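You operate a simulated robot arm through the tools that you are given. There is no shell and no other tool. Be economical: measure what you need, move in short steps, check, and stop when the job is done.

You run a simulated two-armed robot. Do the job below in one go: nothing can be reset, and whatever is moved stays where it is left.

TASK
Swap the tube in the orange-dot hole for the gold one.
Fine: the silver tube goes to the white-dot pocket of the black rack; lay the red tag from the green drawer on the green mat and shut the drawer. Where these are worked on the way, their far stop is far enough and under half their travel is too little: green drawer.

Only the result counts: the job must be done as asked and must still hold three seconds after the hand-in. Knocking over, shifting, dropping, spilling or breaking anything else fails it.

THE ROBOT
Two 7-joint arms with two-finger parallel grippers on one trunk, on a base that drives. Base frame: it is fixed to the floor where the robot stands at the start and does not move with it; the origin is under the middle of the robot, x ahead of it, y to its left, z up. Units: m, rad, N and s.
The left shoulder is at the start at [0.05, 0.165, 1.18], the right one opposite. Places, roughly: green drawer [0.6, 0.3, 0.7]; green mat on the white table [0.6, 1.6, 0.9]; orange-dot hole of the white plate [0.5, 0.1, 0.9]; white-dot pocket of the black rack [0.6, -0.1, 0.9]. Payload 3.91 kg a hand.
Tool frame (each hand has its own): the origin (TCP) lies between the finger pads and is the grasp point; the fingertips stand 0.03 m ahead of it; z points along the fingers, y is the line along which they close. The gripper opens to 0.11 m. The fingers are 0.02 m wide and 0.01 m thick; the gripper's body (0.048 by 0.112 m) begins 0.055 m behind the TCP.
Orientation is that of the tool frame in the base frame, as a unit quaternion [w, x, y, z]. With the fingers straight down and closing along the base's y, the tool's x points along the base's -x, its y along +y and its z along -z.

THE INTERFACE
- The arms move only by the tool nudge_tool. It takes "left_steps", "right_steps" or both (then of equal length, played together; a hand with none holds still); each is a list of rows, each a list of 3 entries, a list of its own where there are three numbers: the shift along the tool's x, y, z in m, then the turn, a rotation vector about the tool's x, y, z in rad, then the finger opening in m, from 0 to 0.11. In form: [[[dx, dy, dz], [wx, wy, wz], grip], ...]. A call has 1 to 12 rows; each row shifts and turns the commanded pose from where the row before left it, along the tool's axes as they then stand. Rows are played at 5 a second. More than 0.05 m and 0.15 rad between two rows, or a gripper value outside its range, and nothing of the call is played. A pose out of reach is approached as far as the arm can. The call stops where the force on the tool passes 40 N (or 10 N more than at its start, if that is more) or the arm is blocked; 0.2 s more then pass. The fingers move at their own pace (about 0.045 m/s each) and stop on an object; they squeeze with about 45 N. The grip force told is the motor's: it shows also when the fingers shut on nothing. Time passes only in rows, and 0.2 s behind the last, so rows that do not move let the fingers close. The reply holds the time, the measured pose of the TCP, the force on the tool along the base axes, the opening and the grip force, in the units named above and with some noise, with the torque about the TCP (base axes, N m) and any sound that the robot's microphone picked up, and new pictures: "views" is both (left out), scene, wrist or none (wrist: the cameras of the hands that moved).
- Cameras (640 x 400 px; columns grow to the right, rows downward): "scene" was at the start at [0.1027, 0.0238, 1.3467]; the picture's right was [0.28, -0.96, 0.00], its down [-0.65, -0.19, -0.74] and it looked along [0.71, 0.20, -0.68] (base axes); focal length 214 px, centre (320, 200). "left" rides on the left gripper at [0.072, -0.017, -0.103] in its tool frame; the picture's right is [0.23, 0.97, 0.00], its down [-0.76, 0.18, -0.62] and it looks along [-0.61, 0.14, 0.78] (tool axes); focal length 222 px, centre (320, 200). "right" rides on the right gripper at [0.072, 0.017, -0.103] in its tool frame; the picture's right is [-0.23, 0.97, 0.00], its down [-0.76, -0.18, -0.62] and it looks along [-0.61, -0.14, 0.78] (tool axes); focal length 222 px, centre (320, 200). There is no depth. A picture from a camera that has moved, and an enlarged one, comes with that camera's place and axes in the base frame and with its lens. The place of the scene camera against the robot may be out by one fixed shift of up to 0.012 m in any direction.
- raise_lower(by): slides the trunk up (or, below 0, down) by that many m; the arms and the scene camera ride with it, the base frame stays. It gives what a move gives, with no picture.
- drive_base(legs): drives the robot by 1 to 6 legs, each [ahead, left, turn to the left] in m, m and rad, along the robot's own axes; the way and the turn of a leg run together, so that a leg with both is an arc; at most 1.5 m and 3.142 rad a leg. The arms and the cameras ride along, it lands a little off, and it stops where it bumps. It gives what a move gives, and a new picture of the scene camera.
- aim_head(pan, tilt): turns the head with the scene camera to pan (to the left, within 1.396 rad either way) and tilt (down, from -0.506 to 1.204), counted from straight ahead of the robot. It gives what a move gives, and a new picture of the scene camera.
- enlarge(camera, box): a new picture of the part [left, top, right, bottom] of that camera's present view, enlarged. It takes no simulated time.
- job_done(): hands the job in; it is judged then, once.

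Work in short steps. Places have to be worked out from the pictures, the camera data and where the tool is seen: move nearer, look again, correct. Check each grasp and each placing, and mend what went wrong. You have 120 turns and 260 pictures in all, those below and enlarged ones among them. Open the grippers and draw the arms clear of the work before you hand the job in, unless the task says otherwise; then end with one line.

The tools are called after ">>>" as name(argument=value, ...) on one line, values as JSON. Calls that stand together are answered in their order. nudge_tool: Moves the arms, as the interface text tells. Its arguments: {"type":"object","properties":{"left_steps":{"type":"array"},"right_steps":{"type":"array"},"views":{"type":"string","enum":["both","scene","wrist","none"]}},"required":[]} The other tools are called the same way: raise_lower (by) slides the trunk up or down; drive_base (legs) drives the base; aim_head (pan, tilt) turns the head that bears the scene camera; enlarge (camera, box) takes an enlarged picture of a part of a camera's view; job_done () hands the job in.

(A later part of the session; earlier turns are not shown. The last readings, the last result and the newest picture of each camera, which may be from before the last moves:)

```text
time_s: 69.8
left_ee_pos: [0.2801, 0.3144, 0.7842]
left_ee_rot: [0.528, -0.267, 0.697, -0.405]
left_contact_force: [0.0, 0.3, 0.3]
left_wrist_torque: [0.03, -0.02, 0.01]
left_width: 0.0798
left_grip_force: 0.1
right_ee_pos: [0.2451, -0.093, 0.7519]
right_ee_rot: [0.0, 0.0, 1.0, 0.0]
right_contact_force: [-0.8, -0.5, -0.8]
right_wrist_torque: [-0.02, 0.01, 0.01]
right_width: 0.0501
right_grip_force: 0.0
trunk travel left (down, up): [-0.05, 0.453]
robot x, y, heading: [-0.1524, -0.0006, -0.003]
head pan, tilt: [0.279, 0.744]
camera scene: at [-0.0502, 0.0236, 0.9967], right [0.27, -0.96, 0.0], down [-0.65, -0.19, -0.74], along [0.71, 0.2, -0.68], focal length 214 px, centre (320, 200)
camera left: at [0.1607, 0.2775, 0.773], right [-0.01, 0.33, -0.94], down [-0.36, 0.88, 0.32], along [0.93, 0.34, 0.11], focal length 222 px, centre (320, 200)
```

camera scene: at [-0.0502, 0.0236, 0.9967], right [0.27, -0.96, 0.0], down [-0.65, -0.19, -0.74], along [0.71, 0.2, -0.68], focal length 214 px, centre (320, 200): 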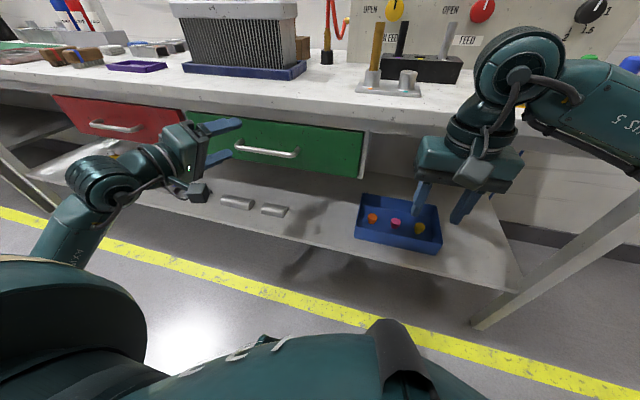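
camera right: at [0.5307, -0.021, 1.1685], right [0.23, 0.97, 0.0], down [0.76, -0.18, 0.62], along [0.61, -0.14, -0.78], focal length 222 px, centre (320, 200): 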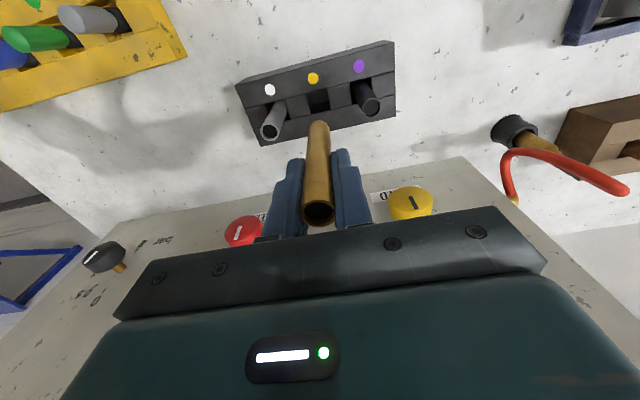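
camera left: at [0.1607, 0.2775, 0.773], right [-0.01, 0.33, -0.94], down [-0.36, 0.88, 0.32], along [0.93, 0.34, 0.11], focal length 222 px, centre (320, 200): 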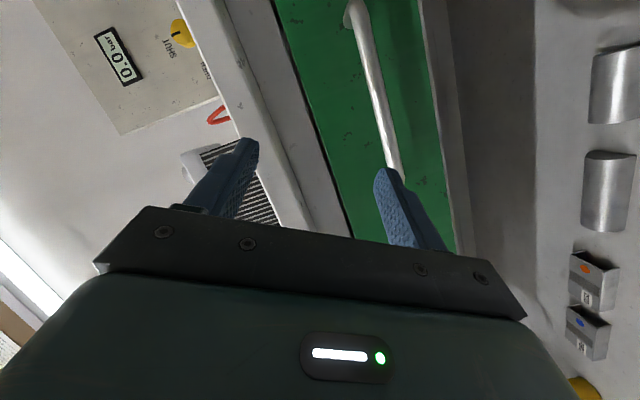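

That direction works freely. I'll finish the roll and take out the 16° yaw.

>>> nudge_tool(left_steps=[[[0, 0, 0], [0, 0, -0.146], 0.08], [[0, 0, 0], [0, 0, -0.146], 0.08], [[0, 0, 0], [0, 0, -0.146], 0.08], [[0, 0, 0], [0, 0, -0.146], 0.08], [[0, 0, 0], [0, -0.14, 0], 0.08], [[0, 0, 0], [0, -0.14, 0], 0.08], [[0, 0, 0], [0, 0, 0], 0.08]], views="wrist")

```text
time_s: 71.4
left_ee_pos: [0.2926, 0.3214, 0.7822]
left_ee_rot: [0.468, -0.527, 0.53, -0.471]
left_contact_force: [-0.2, -0.3, 0.6]
left_wrist_torque: [-0.01, -0.02, 0.01]
left_width: 0.08
left_grip_force: 0.1
left hand out of reach, approached as far as the arm can: row 6
right_ee_pos: [0.2439, -0.0931, 0.7499]
right_ee_rot: [0.0, 0.0, 1.0, 0.0]
right_contact_force: [0.2, -0.2, -0.3]
right_wrist_torque: [-0.04, 0.0, -0.01]
right_width: 0.0499
right_grip_force: 0.1
trunk travel left (down, up): [-0.05, 0.453]
robot x, y, heading: [-0.1552, -0.0042, -0.001]
head pan, tilt: [0.279, 0.744]
camera left: at [0.1924, 0.2495, 0.8124], right [-0.12, -0.23, -0.97], down [-0.64, 0.77, -0.1], along [0.76, 0.6, -0.23], focal length 222 px, centre (320, 200)
```

left: 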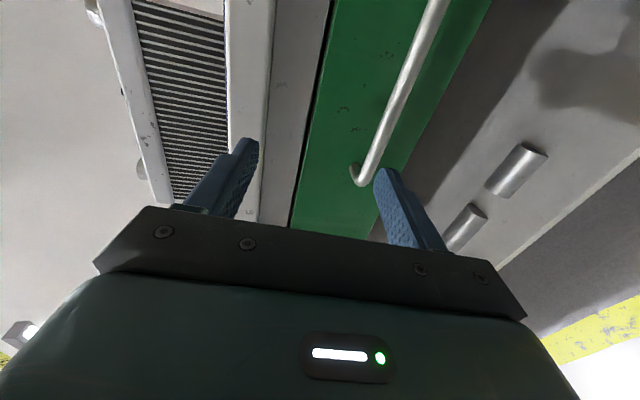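

The hand now points level forward with the fingers closing vertically. The wrist view puts the bar at z≈0.710, so I'll go down 7 cm and shift slightly toward the bar's middle.

>>> nudge_tool(left_steps=[[[0.01, 0.036, 0.004], [0, 0, 0], 0.08], [[0.01, 0.036, 0.004], [0, 0, 0], 0.08], [[0, 0, 0], [0, 0, 0], 0.08]], views="both")

```text
time_s: 72.2
left_ee_pos: [0.2915, 0.3004, 0.7094]
left_ee_rot: [0.468, -0.527, 0.531, -0.47]
left_contact_force: [-0.1, -0.4, 0.7]
left_wrist_torque: [-0.01, -0.02, 0.0]
left_width: 0.0799
left_grip_force: 0.1
right_ee_pos: [0.2462, -0.0938, 0.7504]
right_ee_rot: [0.0, 0.001, 1.0, 0.0]
right_contact_force: [0.3, -1.0, 0.2]
right_wrist_torque: [-0.01, -0.01, 0.0]
right_width: 0.0502
right_grip_force: 0.1
trunk travel left (down, up): [-0.05, 0.453]
robot x, y, heading: [-0.1509, -0.0031, 0.001]
head pan, tilt: [0.279, 0.744]
camera scene: at [-0.0502, 0.0236, 0.9967], right [0.27, -0.96, 0.0], down [-0.65, -0.19, -0.74], along [0.71, 0.2, -0.68], focal length 214 px, centre (320, 200)
camera left: at [0.1916, 0.2294, 0.7378], right [-0.12, -0.22, -0.97], down [-0.64, 0.77, -0.1], along [0.76, 0.6, -0.23], focal length 222 px, centre (320, 200)
```

scene: 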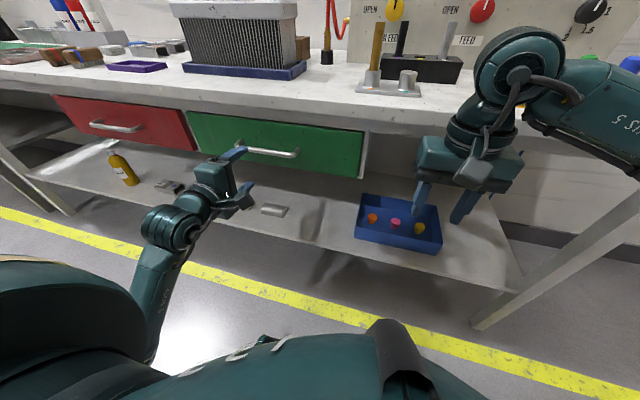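
left: 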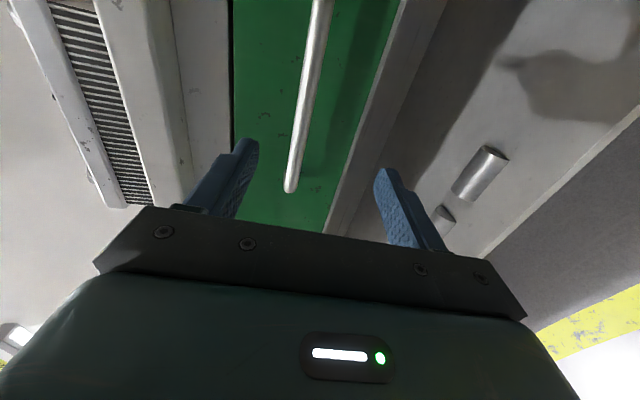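

The bar is between the fingers. I'll advance to x≈0.388 and close.

>>> nudge_tool(left_steps=[[[0, -0.0055, 0.032], [0, 0, 0], 0.08], [[0, -0.0055, 0.032], [0, 0, 0], 0.08], [[0, -0.0055, 0.031], [0, 0, 0], 0.08], [[0, 0, 0], [0, 0, 0], 0.08], [[0, 0, 0], [0, 0, 0], 0.0], [[0, 0, 0], [0, 0, 0], 0.0], [[0, 0, 0], [0, 0, 0], 0.0], [[0, 0, 0], [0, 0, 0], 0.0], [[0, 0, 0], [0, 0, 0], 0.0]], views="both")

```text
time_s: 73.0
left_ee_pos: [0.377, 0.2995, 0.7155]
left_ee_rot: [0.471, -0.525, 0.53, -0.471]
left_contact_force: [-20.8, -2.8, -6.3]
left_wrist_torque: [0.13, -0.6, -0.04]
left_width: 0.0754
left_grip_force: 0.0
right_ee_pos: [0.2443, -0.093, 0.7508]
right_ee_rot: [0.0, 0.0, 1.0, 0.0]
right_contact_force: [-0.3, 0.1, -0.6]
right_wrist_torque: [-0.02, 0.01, 0.02]
right_width: 0.0499
right_grip_force: 0.0
trunk travel left (down, up): [-0.05, 0.453]
robot x, y, heading: [-0.1514, 0.0005, -0.003]
head pan, tilt: [0.279, 0.744]
stopped in row 4 (left hand): the force on the tool passed its limit (the readings are from after the stop); the commanded pose is now the measured one
camera scene: at [-0.0513, 0.0238, 0.9966], right [0.28, -0.96, 0.0], down [-0.65, -0.19, -0.74], along [0.71, 0.2, -0.68], focal length 214 px, centre (320, 200)
camera left: at [0.2772, 0.2283, 0.7444], right [-0.11, -0.22, -0.97], down [-0.63, 0.77, -0.1], along [0.76, 0.6, -0.23], focal length 222 px, centre (320, 200)
```

scene: 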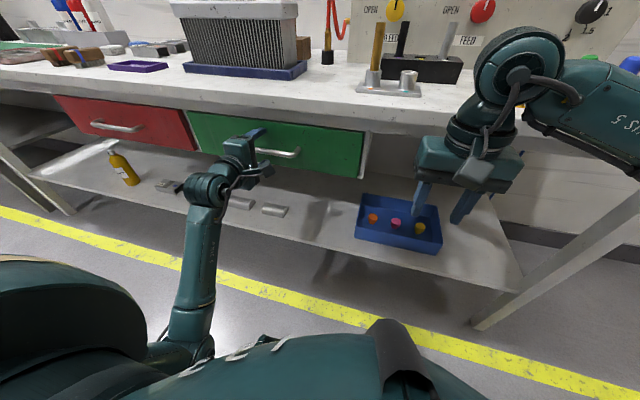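
left: 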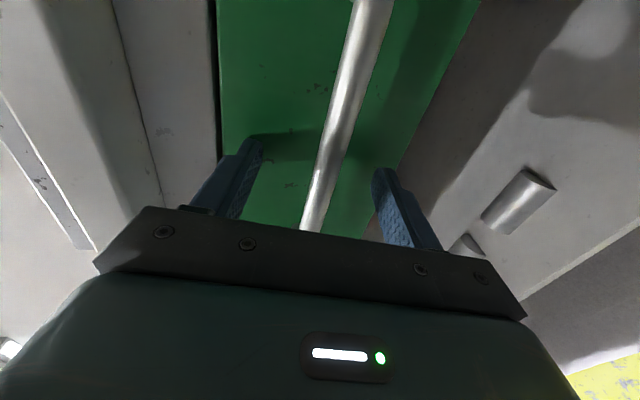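

The fingertips touched the drawer face, so the bar lies between the pads. I'll back off 6 mm and close.

>>> nudge_tool(left_steps=[[[0, 0, -0.006], [0, 0, 0], 0.06], [[0, 0, 0], [0, 0, 0], 0.0], [[0, 0, 0], [0, 0, 0], 0.0], [[0, 0, 0], [0, 0, 0], 0.0], [[0, 0, 0], [0, 0, 0], 0.0], [[0, 0, 0], [0, 0, 0], 0.0]], views="wrist")

```text
time_s: 74.4
left_ee_pos: [0.3733, 0.2998, 0.7155]
left_ee_rot: [0.47, -0.526, 0.529, -0.471]
left_contact_force: [-5.5, -2.2, -9.2]
left_wrist_torque: [-0.05, 0.05, 0.21]
left_width: 0.0139
left_grip_force: 44.5
right_ee_pos: [0.2436, -0.0936, 0.7494]
right_ee_rot: [-0.001, 0.001, 1.0, 0.0]
right_contact_force: [-0.4, -0.4, -0.6]
right_wrist_torque: [0.02, -0.02, 0.01]
right_width: 0.0501
right_grip_force: 0.0
trunk travel left (down, up): [-0.05, 0.453]
robot x, y, heading: [-0.1526, 0.0003, -0.004]
head pan, tilt: [0.279, 0.744]
camera left: at [0.2732, 0.2284, 0.7447], right [-0.11, -0.23, -0.97], down [-0.64, 0.77, -0.1], along [0.76, 0.6, -0.23], focal length 222 px, centre (320, 200)
```

left: 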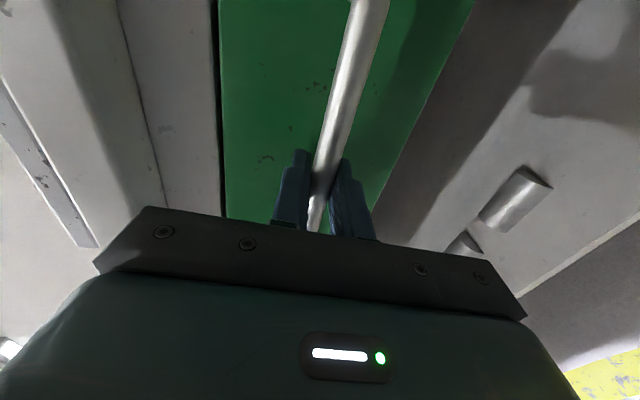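

Gripped on the 14 mm bar. I'll pull back 15 cm along -x with the arm, watching the force.

>>> nudge_tool(left_steps=[[[0, 0.0035, -0.03], [0, 0, 0], 0.0], [[0, 0.0035, -0.03], [0, 0, 0], 0.0], [[0, 0.0035, -0.03], [0, 0, 0], 0.0], [[0, 0.0035, -0.03], [0, 0, 0], 0.0], [[0, 0.0035, -0.03], [0, 0, 0], 0.0], [[0, 0, 0], [0, 0, 0], 0.0]], views="scene")

```text
time_s: 75.5
left_ee_pos: [0.2685, 0.3014, 0.7167]
left_ee_rot: [0.475, -0.51, 0.524, -0.489]
left_contact_force: [1.5, -2.7, 8.8]
left_wrist_torque: [-0.08, -0.11, -0.76]
left_width: 0.0141
left_grip_force: 45.3
left hand out of reach, approached as far as the arm can: row 4, 5
right_ee_pos: [0.2439, -0.0949, 0.751]
right_ee_rot: [0.0, 0.002, 1.0, 0.0]
right_contact_force: [0.3, -0.2, -0.5]
right_wrist_torque: [0.02, 0.01, 0.01]
right_width: 0.0503
right_grip_force: 0.1
trunk travel left (down, up): [-0.05, 0.453]
robot x, y, heading: [-0.1552, 0.0012, -0.004]
head pan, tilt: [0.279, 0.744]
stopped in row 5 (left hand): the force on the tool passed its limit (the readings are from after the stop); the commanded pose is now the measured one
camera scene: at [-0.0506, 0.0225, 0.9968], right [0.27, -0.96, 0.0], down [-0.65, -0.18, -0.74], along [0.71, 0.2, -0.68], focal length 214 px, centre (320, 200)
```

scene: 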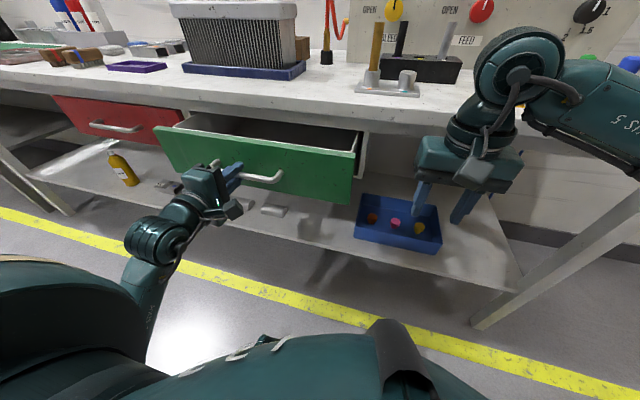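

The drawer is open about 10 cm and the arm is at its inner limit. I'll drive the base back in small legs to pull further.

>>> drive_base(legs=[[-0.07, 0, 0]])

```text
time_s: 76.5
left_ee_pos: [0.1992, 0.3009, 0.7155]
left_ee_rot: [0.475, -0.511, 0.524, -0.488]
left_contact_force: [-1.2, -10.6, 17.1]
left_wrist_torque: [-0.35, -0.03, -1.3]
left_width: 0.0139
left_grip_force: 45.6
right_ee_pos: [0.1751, -0.0937, 0.7512]
right_ee_rot: [0.0, 0.002, 1.0, 0.0]
right_contact_force: [0.1, -0.5, 0.2]
right_wrist_torque: [0.01, 0.0, -0.02]
right_width: 0.0499
right_grip_force: 0.2
trunk travel left (down, up): [-0.05, 0.453]
robot x, y, heading: [-0.2206, -0.0051, -0.004]
head pan, tilt: [0.279, 0.744]
camera scene: at [-0.1204, 0.0221, 0.9969], right [0.27, -0.96, 0.0], down [-0.65, -0.18, -0.74], along [0.71, 0.2, -0.68], focal length 214 px, centre (320, 200)
```

scene: 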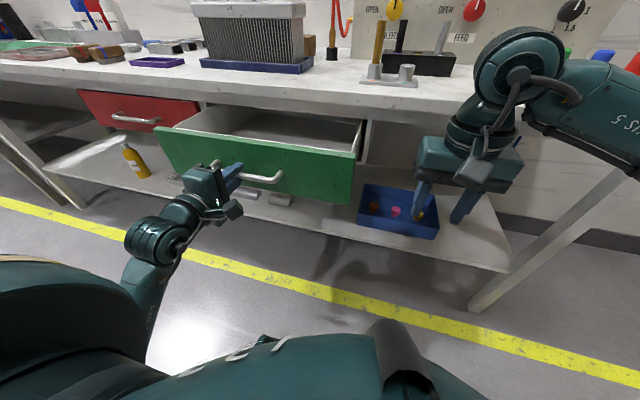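

The drawer followed and is about 17 cm open. I'll pull 5 cm more.

>>> drive_base(legs=[[-0.05, 0, 0]])

```text
time_s: 77.5
left_ee_pos: [0.149, 0.3024, 0.7158]
left_ee_rot: [0.474, -0.511, 0.524, -0.489]
left_contact_force: [0.0, -4.5, 6.4]
left_wrist_torque: [0.07, -0.05, 0.07]
left_width: 0.0137
left_grip_force: 45.0
right_ee_pos: [0.1251, -0.0949, 0.7516]
right_ee_rot: [0.0, 0.002, 1.0, 0.0]
right_contact_force: [-0.8, 0.6, 0.1]
right_wrist_torque: [-0.01, 0.04, 0.01]
right_width: 0.05
right_grip_force: 0.0
trunk travel left (down, up): [-0.05, 0.453]
robot x, y, heading: [-0.2751, 0.0002, 0.002]
head pan, tilt: [0.279, 0.744]
camera scene: at [-0.1701, 0.0228, 0.9968], right [0.27, -0.96, 0.0], down [-0.65, -0.18, -0.74], along [0.71, 0.2, -0.68], focal length 214 px, centre (320, 200)
```

scene: 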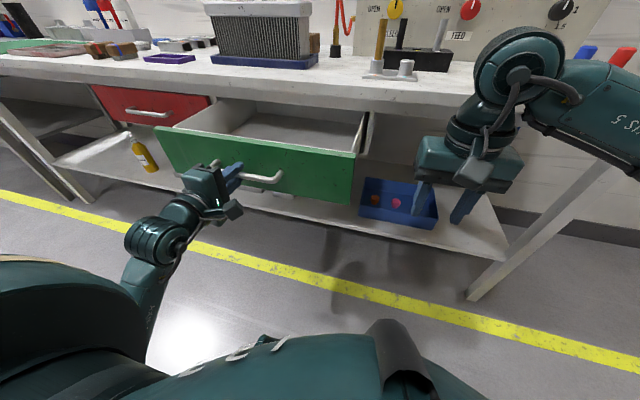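

The drawer is about 22 cm open with low force. I'll pull another 5 cm to look for the stop.

>>> drive_base(legs=[[-0.05, 0, 0]])

>>> enlarge(camera="scene", box=[140, 80, 400, 240])

```text
time_s: 78.4
left_ee_pos: [0.0991, 0.3012, 0.7159]
left_ee_rot: [0.475, -0.51, 0.524, -0.489]
left_contact_force: [-1.2, -1.2, 3.6]
left_wrist_torque: [0.1, -0.03, 0.68]
left_width: 0.0138
left_grip_force: 44.3
right_ee_pos: [0.0768, -0.0938, 0.7513]
right_ee_rot: [0.0, 0.001, 1.0, 0.0]
right_contact_force: [0.1, 0.9, 0.0]
right_wrist_torque: [-0.01, -0.02, -0.03]
right_width: 0.0505
right_grip_force: 0.1
trunk travel left (down, up): [-0.05, 0.453]
robot x, y, heading: [-0.3205, -0.0023, -0.008]
head pan, tilt: [0.279, 0.744]
camera scene: at [-0.2195, 0.0231, 0.9967], right [0.27, -0.96, 0.0], down [-0.65, -0.18, -0.74], along [0.71, 0.2, -0.68], focal length 214 px, centre (320, 200)
```

scene: 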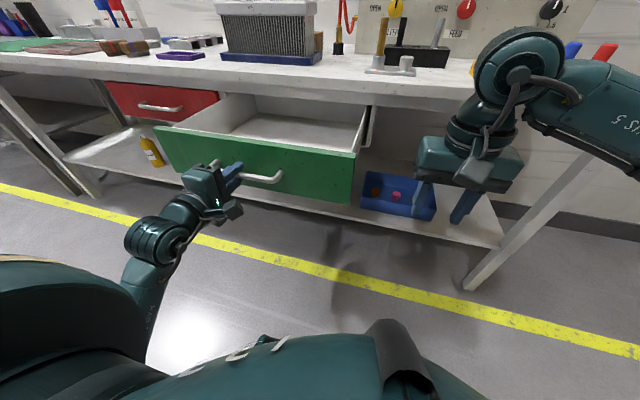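

```text
2.46 times, centred on (270, 160) of scene
camera zoom: at [-0.2195, 0.0231, 0.9967], right [0.27, -0.96, 0.0], down [-0.65, -0.18, -0.74], along [0.71, 0.2, -0.68], focal length 528 px, centre (443, 298)
```

zoom: 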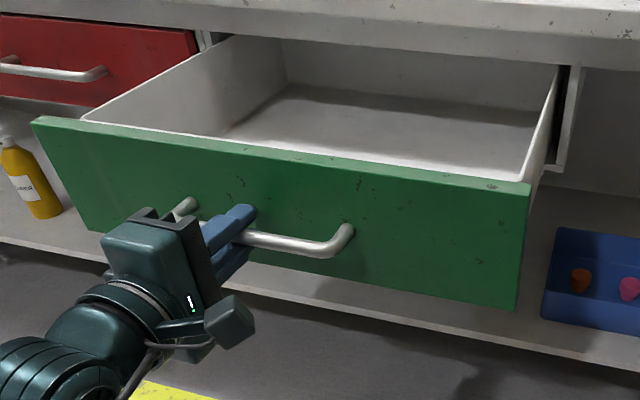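

The drawer is about 27 cm open, well past half, with its back nearly at the table edge. I'll release the handle, back away and raise the trunk to look inside.

>>> nudge_tool(left_steps=[[[0, 0, 0], [0, 0, 0], 0.08], [[0, 0, 0], [0, 0, 0], 0.08], [[0, 0, 0], [0, 0, 0], 0.08], [[0, 0, 0], [0, 0, 0], 0.08]], views="none")

>>> drive_base(legs=[[-0.12, 0, 0]])

>>> raise_lower(by=0.35)

>>> aim_head(pan=0.4, tilt=0.75)

```text
time_s: 79.4
left_ee_pos: [0.0991, 0.3016, 0.7145]
left_ee_rot: [0.474, -0.51, 0.525, -0.49]
left_contact_force: [-0.9, 0.4, 0.5]
left_wrist_torque: [-0.01, -0.02, 0.0]
left_width: 0.0803
left_grip_force: 0.1
right_ee_pos: [0.0741, -0.0935, 0.7514]
right_ee_rot: [0.0, 0.003, 1.0, 0.0]
right_contact_force: [-0.7, 0.5, -0.2]
right_wrist_torque: [-0.02, 0.0, -0.01]
right_width: 0.05
right_grip_force: 0.0
trunk travel left (down, up): [-0.05, 0.453]
robot x, y, heading: [-0.3223, -0.0031, -0.008]
head pan, tilt: [0.279, 0.744]
```

```text
time_s: 80.6
left_ee_pos: [-0.0187, 0.3011, 0.7139]
left_ee_rot: [0.475, -0.511, 0.524, -0.489]
left_contact_force: [0.7, -0.5, -0.9]
left_wrist_torque: [0.02, 0.0, 0.0]
left_width: 0.0802
left_grip_force: 0.1
right_ee_pos: [-0.0443, -0.0937, 0.752]
right_ee_rot: [-0.001, 0.002, 1.0, 0.0]
right_contact_force: [0.5, -0.3, -0.3]
right_wrist_torque: [-0.01, -0.01, 0.02]
right_width: 0.0504
right_grip_force: 0.0
trunk travel left (down, up): [-0.05, 0.453]
robot x, y, heading: [-0.4419, 0.0044, -0.001]
head pan, tilt: [0.279, 0.744]
camera scene: at [-0.3378, 0.0237, 0.9967], right [0.27, -0.96, 0.0], down [-0.65, -0.18, -0.74], along [0.71, 0.2, -0.68], focal length 214 px, centre (320, 200)
```

scene: 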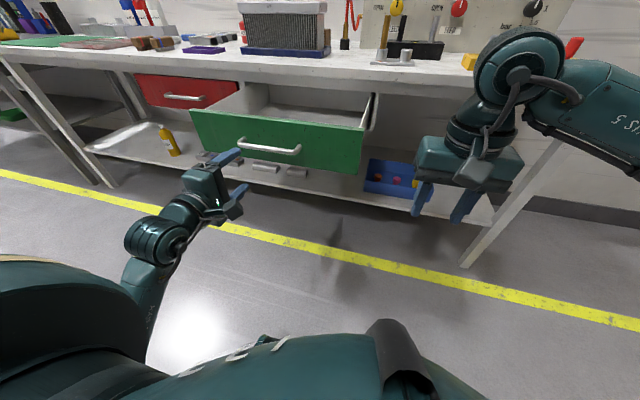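

```text
time_s: 84.0
left_ee_pos: [-0.0196, 0.3019, 1.0655]
left_ee_rot: [0.475, -0.51, 0.524, -0.489]
left_contact_force: [0.7, -0.4, -0.3]
left_wrist_torque: [-0.01, 0.02, 0.0]
left_width: 0.08
left_grip_force: 0.1
right_ee_pos: [-0.0435, -0.0941, 1.0999]
right_ee_rot: [0.0, 0.002, 1.0, 0.0]
right_contact_force: [-0.7, -0.7, 0.4]
right_wrist_torque: [-0.04, 0.0, -0.01]
right_width: 0.0499
right_grip_force: 0.1
trunk travel left (down, up): [-0.4, 0.103]
robot x, y, heading: [-0.4369, -0.0009, -0.003]
head pan, tilt: [0.279, 0.744]
```

```text
time_s: 84.7
left_ee_pos: [-0.0192, 0.3018, 1.0649]
left_ee_rot: [0.474, -0.511, 0.524, -0.49]
left_contact_force: [-0.6, 0.7, 0.7]
left_wrist_torque: [0.0, 0.03, 0.01]
left_width: 0.08
left_grip_force: 0.1
right_ee_pos: [-0.0415, -0.0937, 1.1015]
right_ee_rot: [-0.001, 0.001, 1.0, 0.001]
right_contact_force: [-0.4, -0.3, -0.9]
right_wrist_torque: [0.02, 0.02, 0.01]
right_width: 0.05
right_grip_force: 0.1
trunk travel left (down, up): [-0.4, 0.103]
robot x, y, heading: [-0.4401, 0.0031, -0.003]
head pan, tilt: [0.4, 0.75]
camera scene: at [-0.3414, 0.033, 1.3461], right [0.39, -0.92, 0.0], down [-0.63, -0.26, -0.73], along [0.67, 0.28, -0.68], focal length 214 px, centre (320, 200)
```

scene: 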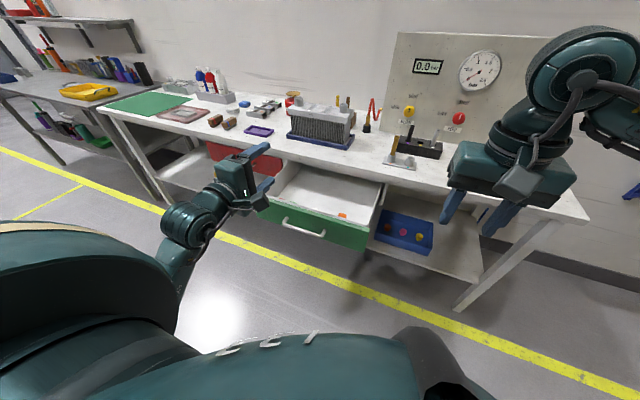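

>>> enlarge(camera="scene", box=[250, 150, 410, 250])

>>> enlarge(camera="scene", box=[60, 50, 260, 170])

```text
4.00 times, centred on (330, 200) of scene
camera zoom: at [-0.3414, 0.033, 1.3461], right [0.39, -0.92, 0.0], down [-0.63, -0.26, -0.73], along [0.67, 0.28, -0.68], focal length 858 px, centre (280, 200)
```

zoom: 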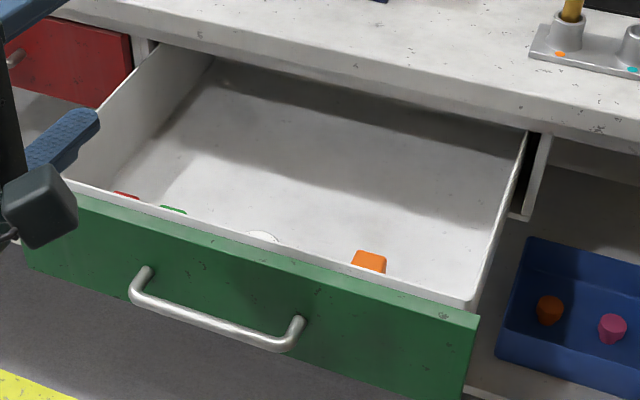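

```text
3.20 times, centred on (160, 110) of scene
camera zoom: at [-0.3414, 0.033, 1.3461], right [0.39, -0.92, 0.0], down [-0.63, -0.26, -0.73], along [0.67, 0.28, -0.68], focal length 686 px, centre (832, 488)
```

zoom: 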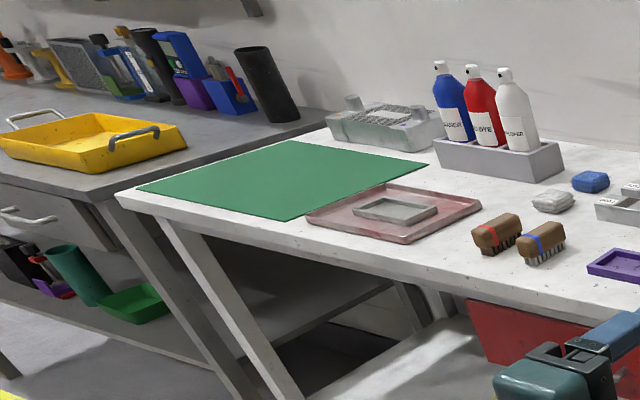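

The drawer holds red, green, white and orange tags just behind the front panel, with red leftmost at y≈0.42. The right hand still points down, so I'll drive left and a bit forward to bring it over the red tag.

>>> drive_base(legs=[[0, 0.48, 0], [0.14, 0, 0]])

>>> nudge_tool(right_steps=[[[-0.03, 0, 0.03], [0, 0, 0], 0.06], [[0, 0, 0], [0, 0, 0], 0.06]], views="wrist")

```text
time_s: 88.5
left_ee_pos: [0.1198, 0.7871, 1.0652]
left_ee_rot: [0.475, -0.511, 0.523, -0.489]
left_contact_force: [0.4, 0.2, -0.7]
left_wrist_torque: [-0.06, 0.0, 0.01]
left_width: 0.08
left_grip_force: 0.0
right_ee_pos: [0.0979, 0.3899, 1.1001]
right_ee_rot: [-0.002, 0.0, 1.0, 0.0]
right_contact_force: [0.4, 0.1, -0.4]
right_wrist_torque: [-0.01, 0.05, -0.03]
right_width: 0.0499
right_grip_force: 0.0
trunk travel left (down, up): [-0.4, 0.103]
robot x, y, heading: [-0.3002, 0.4815, 0.003]
head pan, tilt: [0.4, 0.75]
camera scene: at [-0.2007, 0.5154, 1.346], right [0.39, -0.92, 0.0], down [-0.63, -0.27, -0.73], along [0.67, 0.29, -0.68], focal length 214 px, centre (320, 200)
```

scene: 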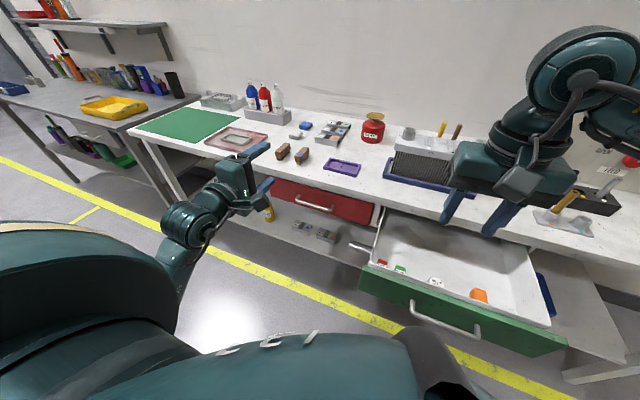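

```text
time_s: 89.1
left_ee_pos: [0.1179, 0.7859, 1.0641]
left_ee_rot: [0.476, -0.511, 0.523, -0.489]
left_contact_force: [-0.6, 0.3, 0.4]
left_wrist_torque: [0.0, -0.02, 0.0]
left_width: 0.08
left_grip_force: 0.0
right_ee_pos: [0.1274, 0.3907, 1.0722]
right_ee_rot: [0.0, -0.001, 1.0, 0.0]
right_contact_force: [0.8, 0.4, 0.0]
right_wrist_torque: [-0.01, -0.01, 0.04]
right_width: 0.06
right_grip_force: 0.0
trunk travel left (down, up): [-0.4, 0.103]
robot x, y, heading: [-0.2991, 0.4798, 0.004]
head pan, tilt: [0.4, 0.75]
camera right: at [0.0556, 0.4085, 1.1762], right [0.23, 0.97, 0.0], down [0.76, -0.18, 0.62], along [0.61, -0.14, -0.78], focal length 222 px, centre (320, 200)
```

right: 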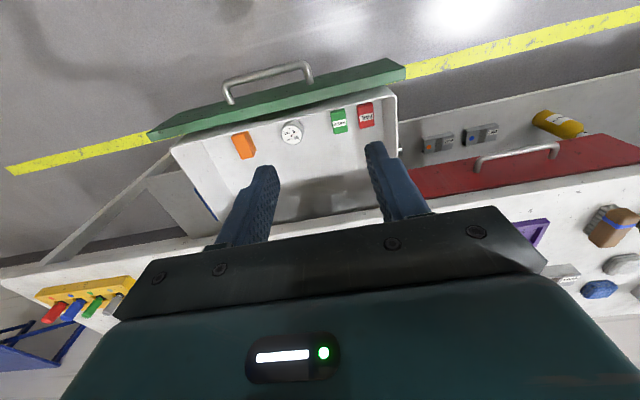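

The red tag is clearly visible at the left end of the row. I'll enlarge both views to locate it.

>>> enlarge(camera="right", box=[310, 80, 410, 150])

>>> enlarge(camera="scene", box=[340, 220, 500, 320])

```text
5.71 times, centred on (360, 115) of right
camera zoom: at [0.0556, 0.4085, 1.1762], right [0.23, 0.97, 0.0], down [0.76, -0.18, 0.62], along [0.61, -0.14, -0.78], focal length 1269 px, centre (91, 686)
```

zoom: 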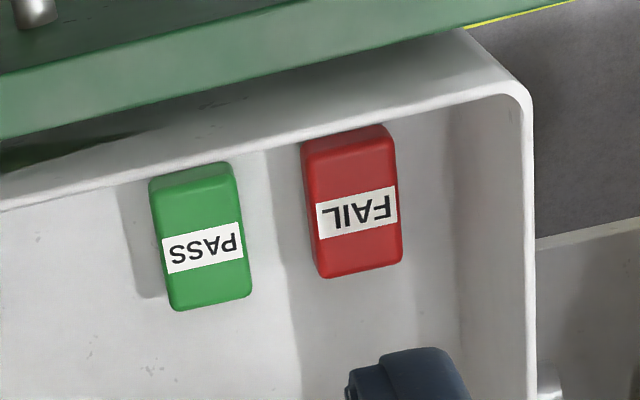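

```text
4.00 times, centred on (420, 270) of scene
camera zoom: at [-0.2018, 0.5155, 1.3462], right [0.39, -0.92, 0.0], down [-0.63, -0.27, -0.73], along [0.67, 0.29, -0.68], focal length 858 px, centre (-80, -80)
```

zoom: 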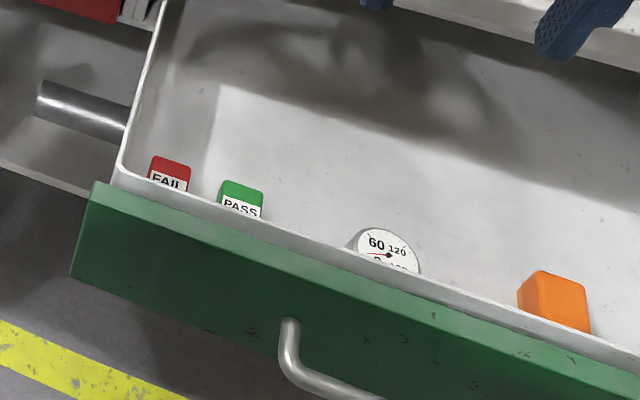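

The red tag's centre is near (0.24, 0.474), top z≈0.67, about 36 × 60 mm, close to the drawer's left wall. I'll pinch along x so the wide hand body clears that wall: drive 0.1 m left, turn the right hand 90° and look again.

>>> drive_base(legs=[[0, 0.1, 0]])

>>> nudge_tool(right_steps=[[[-0.03, -0.005, 0], [0, 0, -0.15], 0.09], [[0, 0, 0], [0, 0, -0.15], 0.09], [[0, 0, 0], [0, 0, -0.15], 0.09], [[0, 0, 0], [0, 0, -0.15], 0.09], [[0, 0, 0], [0, 0, -0.15], 0.09], [[0, 0, 0], [0, 0, -0.15], 0.09], [[0, 0, 0], [0, 0, -0.15], 0.09], [[0, 0, 0], [0, 0, -0.15], 0.09], [[0, 0, 0], [0, 0, -0.15], 0.09], [[0, 0, 0], [0, 0, -0.15], 0.09], [[0, 0, 0], [0, 0, -0.071], 0.09], [[0, 0, 0], [0, 0, 0], 0.09]], views="wrist")

```text
time_s: 90.2
left_ee_pos: [0.1188, 0.8857, 1.0657]
left_ee_rot: [0.476, -0.511, 0.523, -0.489]
left_contact_force: [-0.4, -0.2, -0.4]
left_wrist_torque: [0.0, 0.01, -0.04]
left_width: 0.08
left_grip_force: 0.1
right_ee_pos: [0.1266, 0.49, 1.0717]
right_ee_rot: [0.0, -0.001, 1.0, 0.0]
right_contact_force: [-0.4, 0.2, -0.2]
right_wrist_torque: [-0.01, 0.02, 0.0]
right_width: 0.06
right_grip_force: 0.0
trunk travel left (down, up): [-0.4, 0.103]
robot x, y, heading: [-0.2989, 0.5832, -0.001]
head pan, tilt: [0.4, 0.75]
camera scene: at [-0.2017, 0.6158, 1.3461], right [0.39, -0.92, 0.0], down [-0.63, -0.27, -0.73], along [0.67, 0.29, -0.68], focal length 214 px, centre (320, 200)
```

scene: 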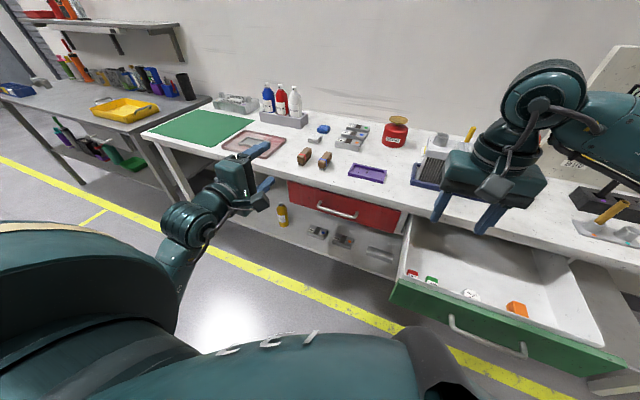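

```text
time_s: 92.8
left_ee_pos: [0.1185, 0.8844, 1.0662]
left_ee_rot: [0.475, -0.511, 0.523, -0.489]
left_contact_force: [0.6, -0.2, -0.8]
left_wrist_torque: [0.01, 0.0, -0.02]
left_width: 0.0798
left_grip_force: 0.1
right_ee_pos: [0.1455, 0.4831, 1.0706]
right_ee_rot: [-0.001, -0.519, 0.855, -0.003]
right_contact_force: [0.0, 0.1, -0.5]
right_wrist_torque: [0.04, 0.02, -0.02]
right_width: 0.0902
right_grip_force: 0.1
right hand out of reach, approached as far as the arm can: row 8, 9, 10, 11
trunk travel left (down, up): [-0.4, 0.103]
robot x, y, heading: [-0.3002, 0.5819, 0.003]
head pan, tilt: [0.4, 0.75]
camera right: at [0.0971, 0.4279, 1.176], right [-0.76, 0.65, 0.0], down [0.51, 0.59, 0.62], along [0.41, 0.47, -0.78], focal length 222 px, centre (320, 200)
```

right: 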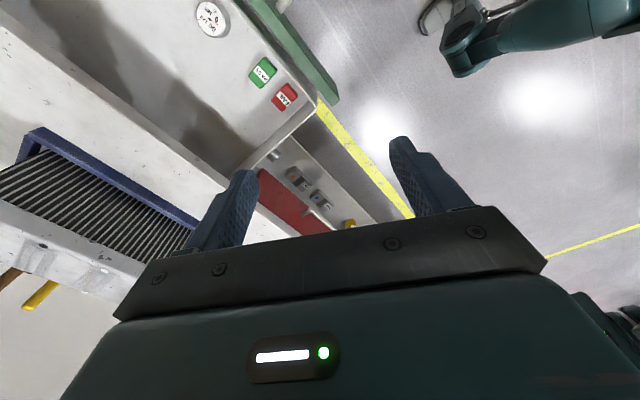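

The right wrist stops at about -63° of roll. The left hand already has the roll I need, so pitching it straight down gives a pinch along x with its camera on the drawer's inner side. I'll do that and return the right hand to neutral.

>>> nudge_tool(left_steps=[[[0, 0, 0], [-0.15, 0, 0], 0.09], [[0, 0, 0], [-0.15, 0, 0], 0.09], [[0, 0, 0], [-0.15, 0, 0], 0.09], [[0, 0, 0], [-0.15, 0, 0], 0.09], [[0, 0, 0], [-0.15, 0, 0], 0.09], [[0, 0, 0], [-0.15, 0, 0], 0.09], [[0, 0, 0], [-0.15, 0, 0], 0.09], [[0, 0, 0], [-0.15, 0, 0], 0.09], [[0, 0, 0], [-0.15, 0, 0], 0.09], [[0, 0, 0], [-0.1, 0, 0], 0.09], [[0, 0, 0], [0, 0, 0], 0.09]], right_steps=[[[0, 0, 0], [0, 0, 0.15], 0.06], [[0, 0, 0], [0, 0, 0.15], 0.06], [[0, 0, 0], [0, 0, 0.15], 0.06], [[0, 0, 0], [0, 0, 0.15], 0.06], [[0, 0, 0], [0, 0, 0.15], 0.06], [[0, 0, 0], [0, 0, 0.15], 0.06], [[0, 0, 0], [0, 0, 0.15], 0.06], [[0, 0, 0], [0, 0, 0.043], 0.06], [[0.03, 0, -0.02], [0, 0, 0], 0.06], [[0, 0, 0], [0, 0, 0], 0.06], [[0, 0, 0], [0, 0, 0], 0.06]], views="scene")

```text
time_s: 95.2
left_ee_pos: [0.1324, 0.891, 1.0614]
left_ee_rot: [0.018, -0.699, 0.715, -0.019]
left_contact_force: [-0.8, -0.3, 0.4]
left_wrist_torque: [0.06, -0.01, 0.04]
left_width: 0.0899
left_grip_force: 0.1
left hand out of reach, approached as far as the arm can: row 1
right_ee_pos: [0.114, 0.4822, 1.0919]
right_ee_rot: [0.001, 0.002, 1.0, -0.001]
right_contact_force: [0.1, 0.4, 0.8]
right_wrist_torque: [0.03, 0.0, 0.0]
right_width: 0.0598
right_grip_force: 0.2
trunk travel left (down, up): [-0.4, 0.103]
robot x, y, heading: [-0.302, 0.5803, -0.003]
head pan, tilt: [0.4, 0.75]
camera scene: at [-0.2019, 0.6149, 1.3461], right [0.39, -0.92, 0.0], down [-0.63, -0.27, -0.73], along [0.67, 0.29, -0.68], focal length 214 px, centre (320, 200)
```

scene: 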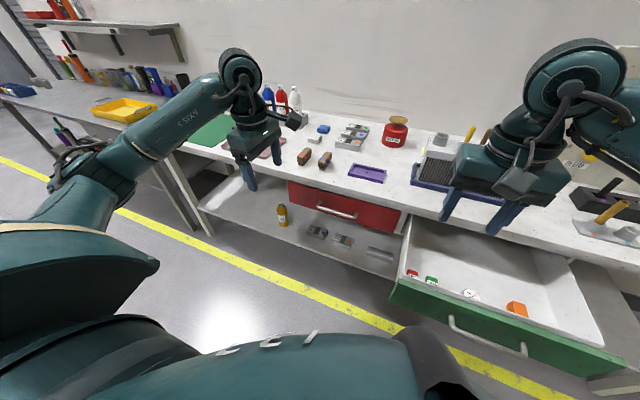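

The left hand now points down, closing along x. I'll drive right 0.33 m so it comes over the red tag.

>>> drive_base(legs=[[0, -0.33, 0]])

>>> nudge_tool(left_steps=[[[0.03, -0.03, 0.03], [-0.05, 0, 0], 0.09], [[0.03, -0.03, 0.03], [0, 0, 0], 0.09], [[0.03, -0.03, 0.03], [0, 0, 0], 0.09], [[0, 0, 0], [0, 0, 0], 0.09]], views="wrist")

```text
time_s: 97.5
left_ee_pos: [0.1332, 0.5505, 1.0605]
left_ee_rot: [0.018, -0.697, 0.716, -0.019]
left_contact_force: [0.3, -0.3, 0.0]
left_wrist_torque: [-0.05, 0.02, 0.0]
left_width: 0.0899
left_grip_force: 0.1
right_ee_pos: [0.116, 0.1423, 1.0913]
right_ee_rot: [0.0, 0.004, 1.0, -0.002]
right_contact_force: [0.4, 0.0, 0.3]
right_wrist_torque: [0.0, -0.02, -0.01]
right_width: 0.0599
right_grip_force: 0.1
trunk travel left (down, up): [-0.4, 0.103]
robot x, y, heading: [-0.3049, 0.2442, -0.001]
head pan, tilt: [0.4, 0.75]
camera scene: at [-0.2013, 0.2765, 1.3461], right [0.39, -0.92, 0.0], down [-0.63, -0.26, -0.73], along [0.67, 0.28, -0.68], focal length 214 px, centre (320, 200)
```

scene: 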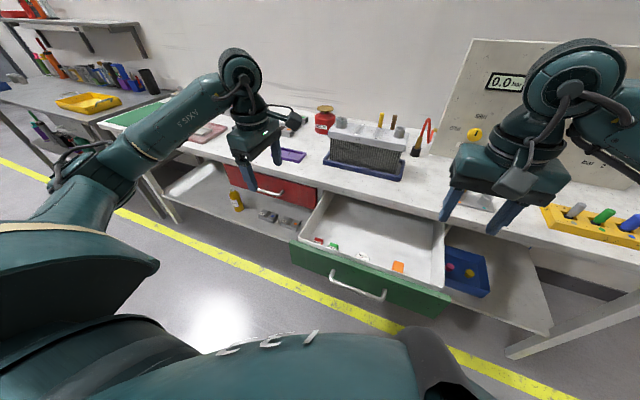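

```text
refused: row 1 steps farther than a row can; nothing moved
```

That row was slightly too long. I'll use shorter rows, toward (0.24, 0.474, 0.89).

>>> nudge_tool(left_steps=[[[0.0153, -0.0214, 0.034], [-0.05, 0, 0], 0.09], [[0.0153, -0.0214, 0.034], [0, 0, 0], 0.09], [[0.0153, -0.0214, 0.034], [0, 0, 0], 0.09], [[0.0153, -0.0214, 0.034], [0, 0, 0], 0.09], [[0.0153, -0.0214, 0.034], [0, 0, 0], 0.09], [[0, 0, 0], [0, 0, 0], 0.09]], views="wrist")

```text
time_s: 98.9
left_ee_pos: [0.2375, 0.4752, 0.8928]
left_ee_rot: [0.001, -0.697, 0.717, -0.002]
left_contact_force: [0.1, 0.7, 0.0]
left_wrist_torque: [0.01, -0.01, -0.01]
left_width: 0.0901
left_grip_force: 0.1
right_ee_pos: [0.1152, 0.1439, 1.0912]
right_ee_rot: [0.0, 0.004, 1.0, -0.002]
right_contact_force: [-0.2, 0.2, 0.7]
right_wrist_torque: [0.0, -0.01, -0.01]
right_width: 0.0601
right_grip_force: 0.1
trunk travel left (down, up): [-0.4, 0.103]
robot x, y, heading: [-0.3026, 0.2435, 0.002]
head pan, tilt: [0.4, 0.75]
camera left: at [0.254, 0.4015, 0.9974], right [-0.98, -0.2, 0.0], down [-0.16, 0.77, 0.62], along [-0.12, 0.61, -0.78], focal length 222 px, centre (320, 200)
```

left: 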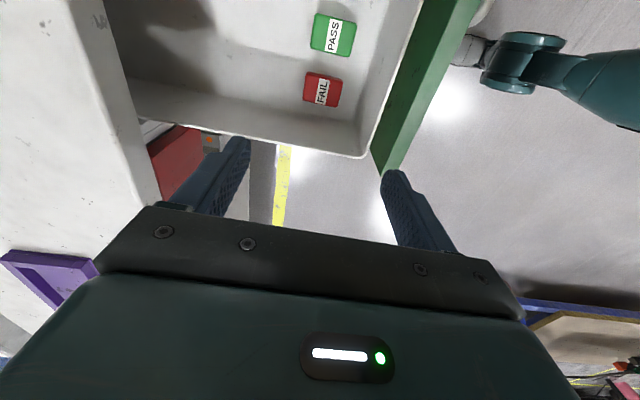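

The tag is at (0.238, 0.471), 54 mm long in x, and the side wall top is at z≈0.74. I'll narrow the opening to 8 cm and descend to z≈0.76 for a check.

>>> nudge_tool(left_steps=[[[0.004, -0.002, 0.035], [0, 0, 0], 0.08], [[0, 0, 0.04], [0, 0, 0], 0.08], [[0, 0, 0.04], [0, 0, 0], 0.08], [[0, 0, 0.02], [0, 0, 0], 0.08], [[0, 0, 0], [0, 0, 0], 0.08]], views="both")

```text
time_s: 100.1
left_ee_pos: [0.2414, 0.4676, 0.7569]
left_ee_rot: [0.0, -0.698, 0.716, -0.002]
left_contact_force: [-0.1, 0.8, 0.3]
left_wrist_torque: [0.0, 0.01, 0.01]
left_width: 0.0801
left_grip_force: 0.0
right_ee_pos: [0.1156, 0.1434, 1.0917]
right_ee_rot: [0.0, 0.002, 1.0, -0.002]
right_contact_force: [0.1, 0.1, 0.1]
right_wrist_torque: [0.02, -0.04, -0.01]
right_width: 0.0602
right_grip_force: 0.2
trunk travel left (down, up): [-0.4, 0.103]
robot x, y, heading: [-0.2998, 0.2408, 0.002]
head pan, tilt: [0.4, 0.75]
camera scene: at [-0.2013, 0.277, 1.3461], right [0.39, -0.92, 0.0], down [-0.63, -0.27, -0.73], along [0.67, 0.28, -0.68], focal length 214 px, centre (320, 200)
camera left: at [0.2575, 0.3953, 0.8606], right [-0.98, -0.2, 0.0], down [-0.16, 0.77, 0.62], along [-0.12, 0.61, -0.78], focal length 222 px, centre (320, 200)
```

scene: 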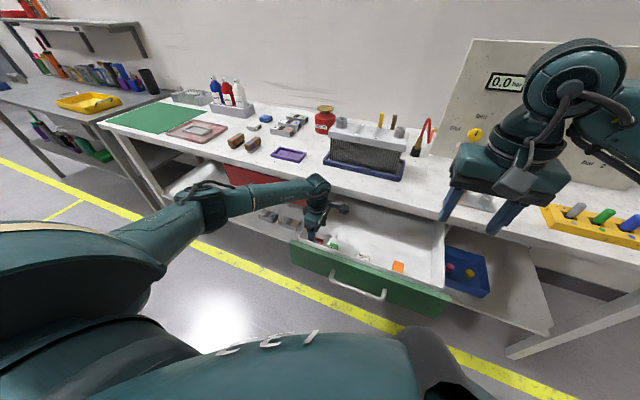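
left: 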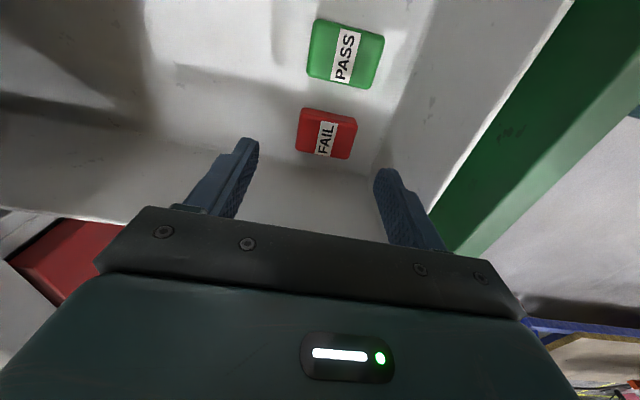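

The tag is at (0.237, 0.470). I'll shift 4 mm back, use a 7 cm opening and descend to z≈0.69.

>>> nudge_tool(left_steps=[[[-0.002, 0.004, 0.0], [0, 0, 0], 0.07], [[0, 0, 0.03], [0, 0, 0], 0.07], [[0, 0, 0.02], [0, 0, 0], 0.07], [[0, 0, 0.01], [0, 0, 0], 0.07], [[0, 0, 0.006], [0, 0, 0], 0.07], [[0, 0, 0], [0, 0, 0], 0.07]], views="wrist")

```text
time_s: 101.2
left_ee_pos: [0.2445, 0.4701, 0.7055]
left_ee_rot: [0.006, -0.698, 0.716, -0.007]
left_contact_force: [1.7, -0.5, 20.2]
left_wrist_torque: [0.85, 0.44, -0.03]
left_width: 0.0701
left_grip_force: 0.0
right_ee_pos: [0.1144, 0.1443, 1.0915]
right_ee_rot: [0.0, 0.003, 1.0, -0.001]
right_contact_force: [0.6, 0.4, 0.7]
right_wrist_torque: [0.0, 0.0, 0.02]
right_width: 0.0602
right_grip_force: 0.1
trunk travel left (down, up): [-0.4, 0.103]
robot x, y, heading: [-0.3024, 0.2465, 0.001]
head pan, tilt: [0.4, 0.75]
stopped in row 5 (left hand): the force on the tool passed its limit (the readings are from after the stop); the commanded pose is now the measured one
camera left: at [0.2598, 0.3975, 0.8097], right [-0.98, -0.2, -0.02], down [-0.17, 0.77, 0.62], along [-0.11, 0.61, -0.79], focal length 222 px, centre (320, 200)
```

left: 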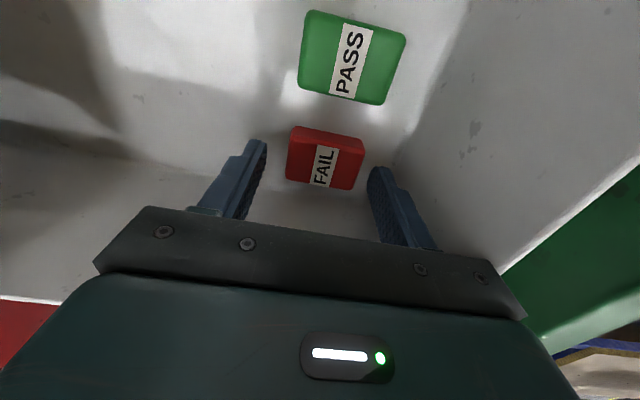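

The hand touched at z≈0.706, and the torque puts the contact about 4 cm to the +y side: the hand body on the drawer's left wall. I'll raise and lean the hand away from that wall by tilting about the closing axis so the fingertips still reach in.

>>> nudge_tool(left_steps=[[[0, 0, -0.035], [0, 0, 0], 0.07], [[0, 0, 0], [0, -0.12, 0], 0.07], [[0, 0, 0], [0, -0.12, 0], 0.07], [[0, 0, 0], [0, -0.12, 0], 0.07], [[0.0066, 0, -0.0025], [0, 0, 0], 0.07], [[0, 0, 0], [0, 0, 0], 0.07]], views="both")

```text
time_s: 102.6
left_ee_pos: [0.2427, 0.4631, 0.7362]
left_ee_rot: [0.133, -0.688, 0.703, 0.12]
left_contact_force: [0.8, -0.6, -1.4]
left_wrist_torque: [-0.01, -0.01, -0.02]
left_width: 0.07
left_grip_force: 0.1
right_ee_pos: [0.1144, 0.1437, 1.091]
right_ee_rot: [0.001, 0.003, 1.0, -0.001]
right_contact_force: [0.5, -0.6, -0.1]
right_wrist_torque: [-0.01, 0.0, -0.01]
right_width: 0.0599
right_grip_force: 0.1
trunk travel left (down, up): [-0.4, 0.103]
robot x, y, heading: [-0.3048, 0.2425, -0.004]
head pan, tilt: [0.4, 0.75]
camera scene: at [-0.2013, 0.2771, 1.3461], right [0.39, -0.92, 0.0], down [-0.63, -0.27, -0.73], along [0.67, 0.28, -0.68], focal length 214 px, centre (320, 200)
camera left: at [0.2571, 0.359, 0.8083], right [-0.98, -0.19, -0.09], down [-0.18, 0.5, 0.85], along [-0.11, 0.85, -0.52], focal length 222 px, centre (320, 200)
```

scene: 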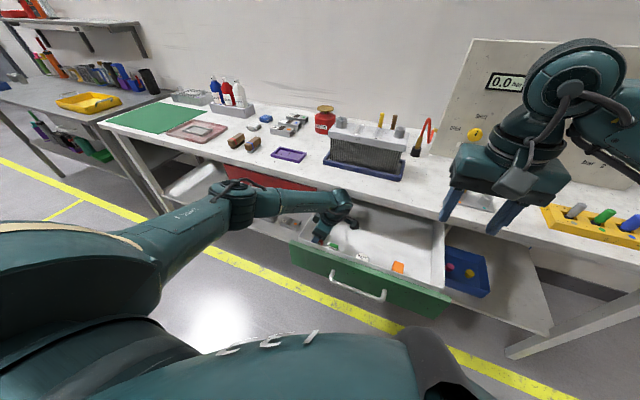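
left: 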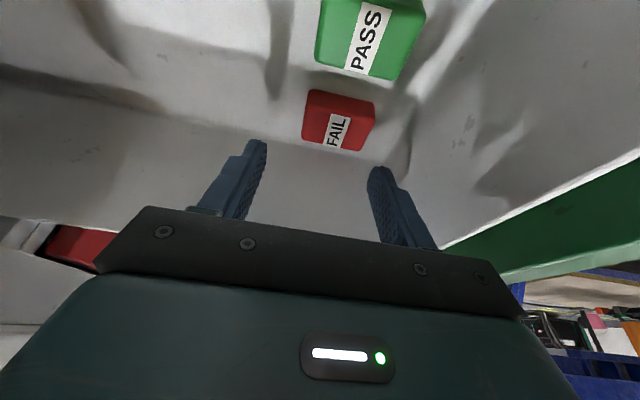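

The tag is at (0.236, 0.472, top 0.663). I'll shift 6 mm in x and lower 5 cm along vertical.

>>> nudge_tool(left_steps=[[[0.007, 0.006, 0.0187], [0, 0, 0], 0.07], [[0.007, 0, 0.0187], [0, 0, 0], 0.07], [[0.0035, 0, 0.0094], [0, 0, 0], 0.07], [[0, 0, 0], [0, 0, 0], 0.07]], views="wrist")

```text
time_s: 103.6
left_ee_pos: [0.2391, 0.4623, 0.6898]
left_ee_rot: [0.135, -0.688, 0.703, 0.118]
left_contact_force: [0.6, -0.6, 28.0]
left_wrist_torque: [-0.16, 1.42, 0.44]
left_width: 0.071
left_grip_force: 1.1
right_ee_pos: [0.1136, 0.1435, 1.0919]
right_ee_rot: [0.002, 0.003, 1.0, -0.001]
right_contact_force: [0.6, 0.1, 0.4]
right_wrist_torque: [-0.02, 0.0, 0.0]
right_width: 0.06
right_grip_force: 0.1
trunk travel left (down, up): [-0.4, 0.103]
robot x, y, heading: [-0.3021, 0.2448, -0.001]
head pan, tilt: [0.4, 0.75]
camera left: at [0.2522, 0.3582, 0.7621], right [-0.98, -0.19, -0.1], down [-0.18, 0.5, 0.85], along [-0.11, 0.85, -0.52], focal length 222 px, centre (320, 200)
```

left: 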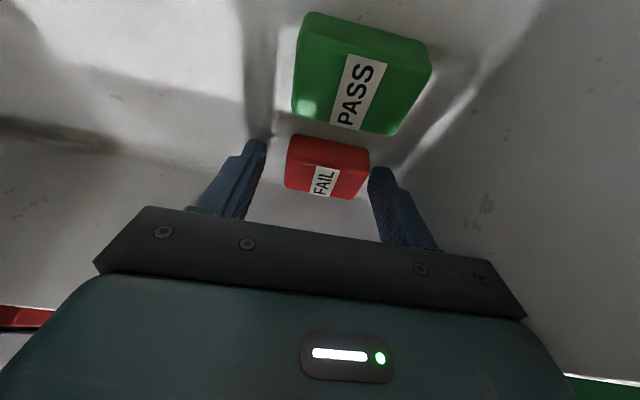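

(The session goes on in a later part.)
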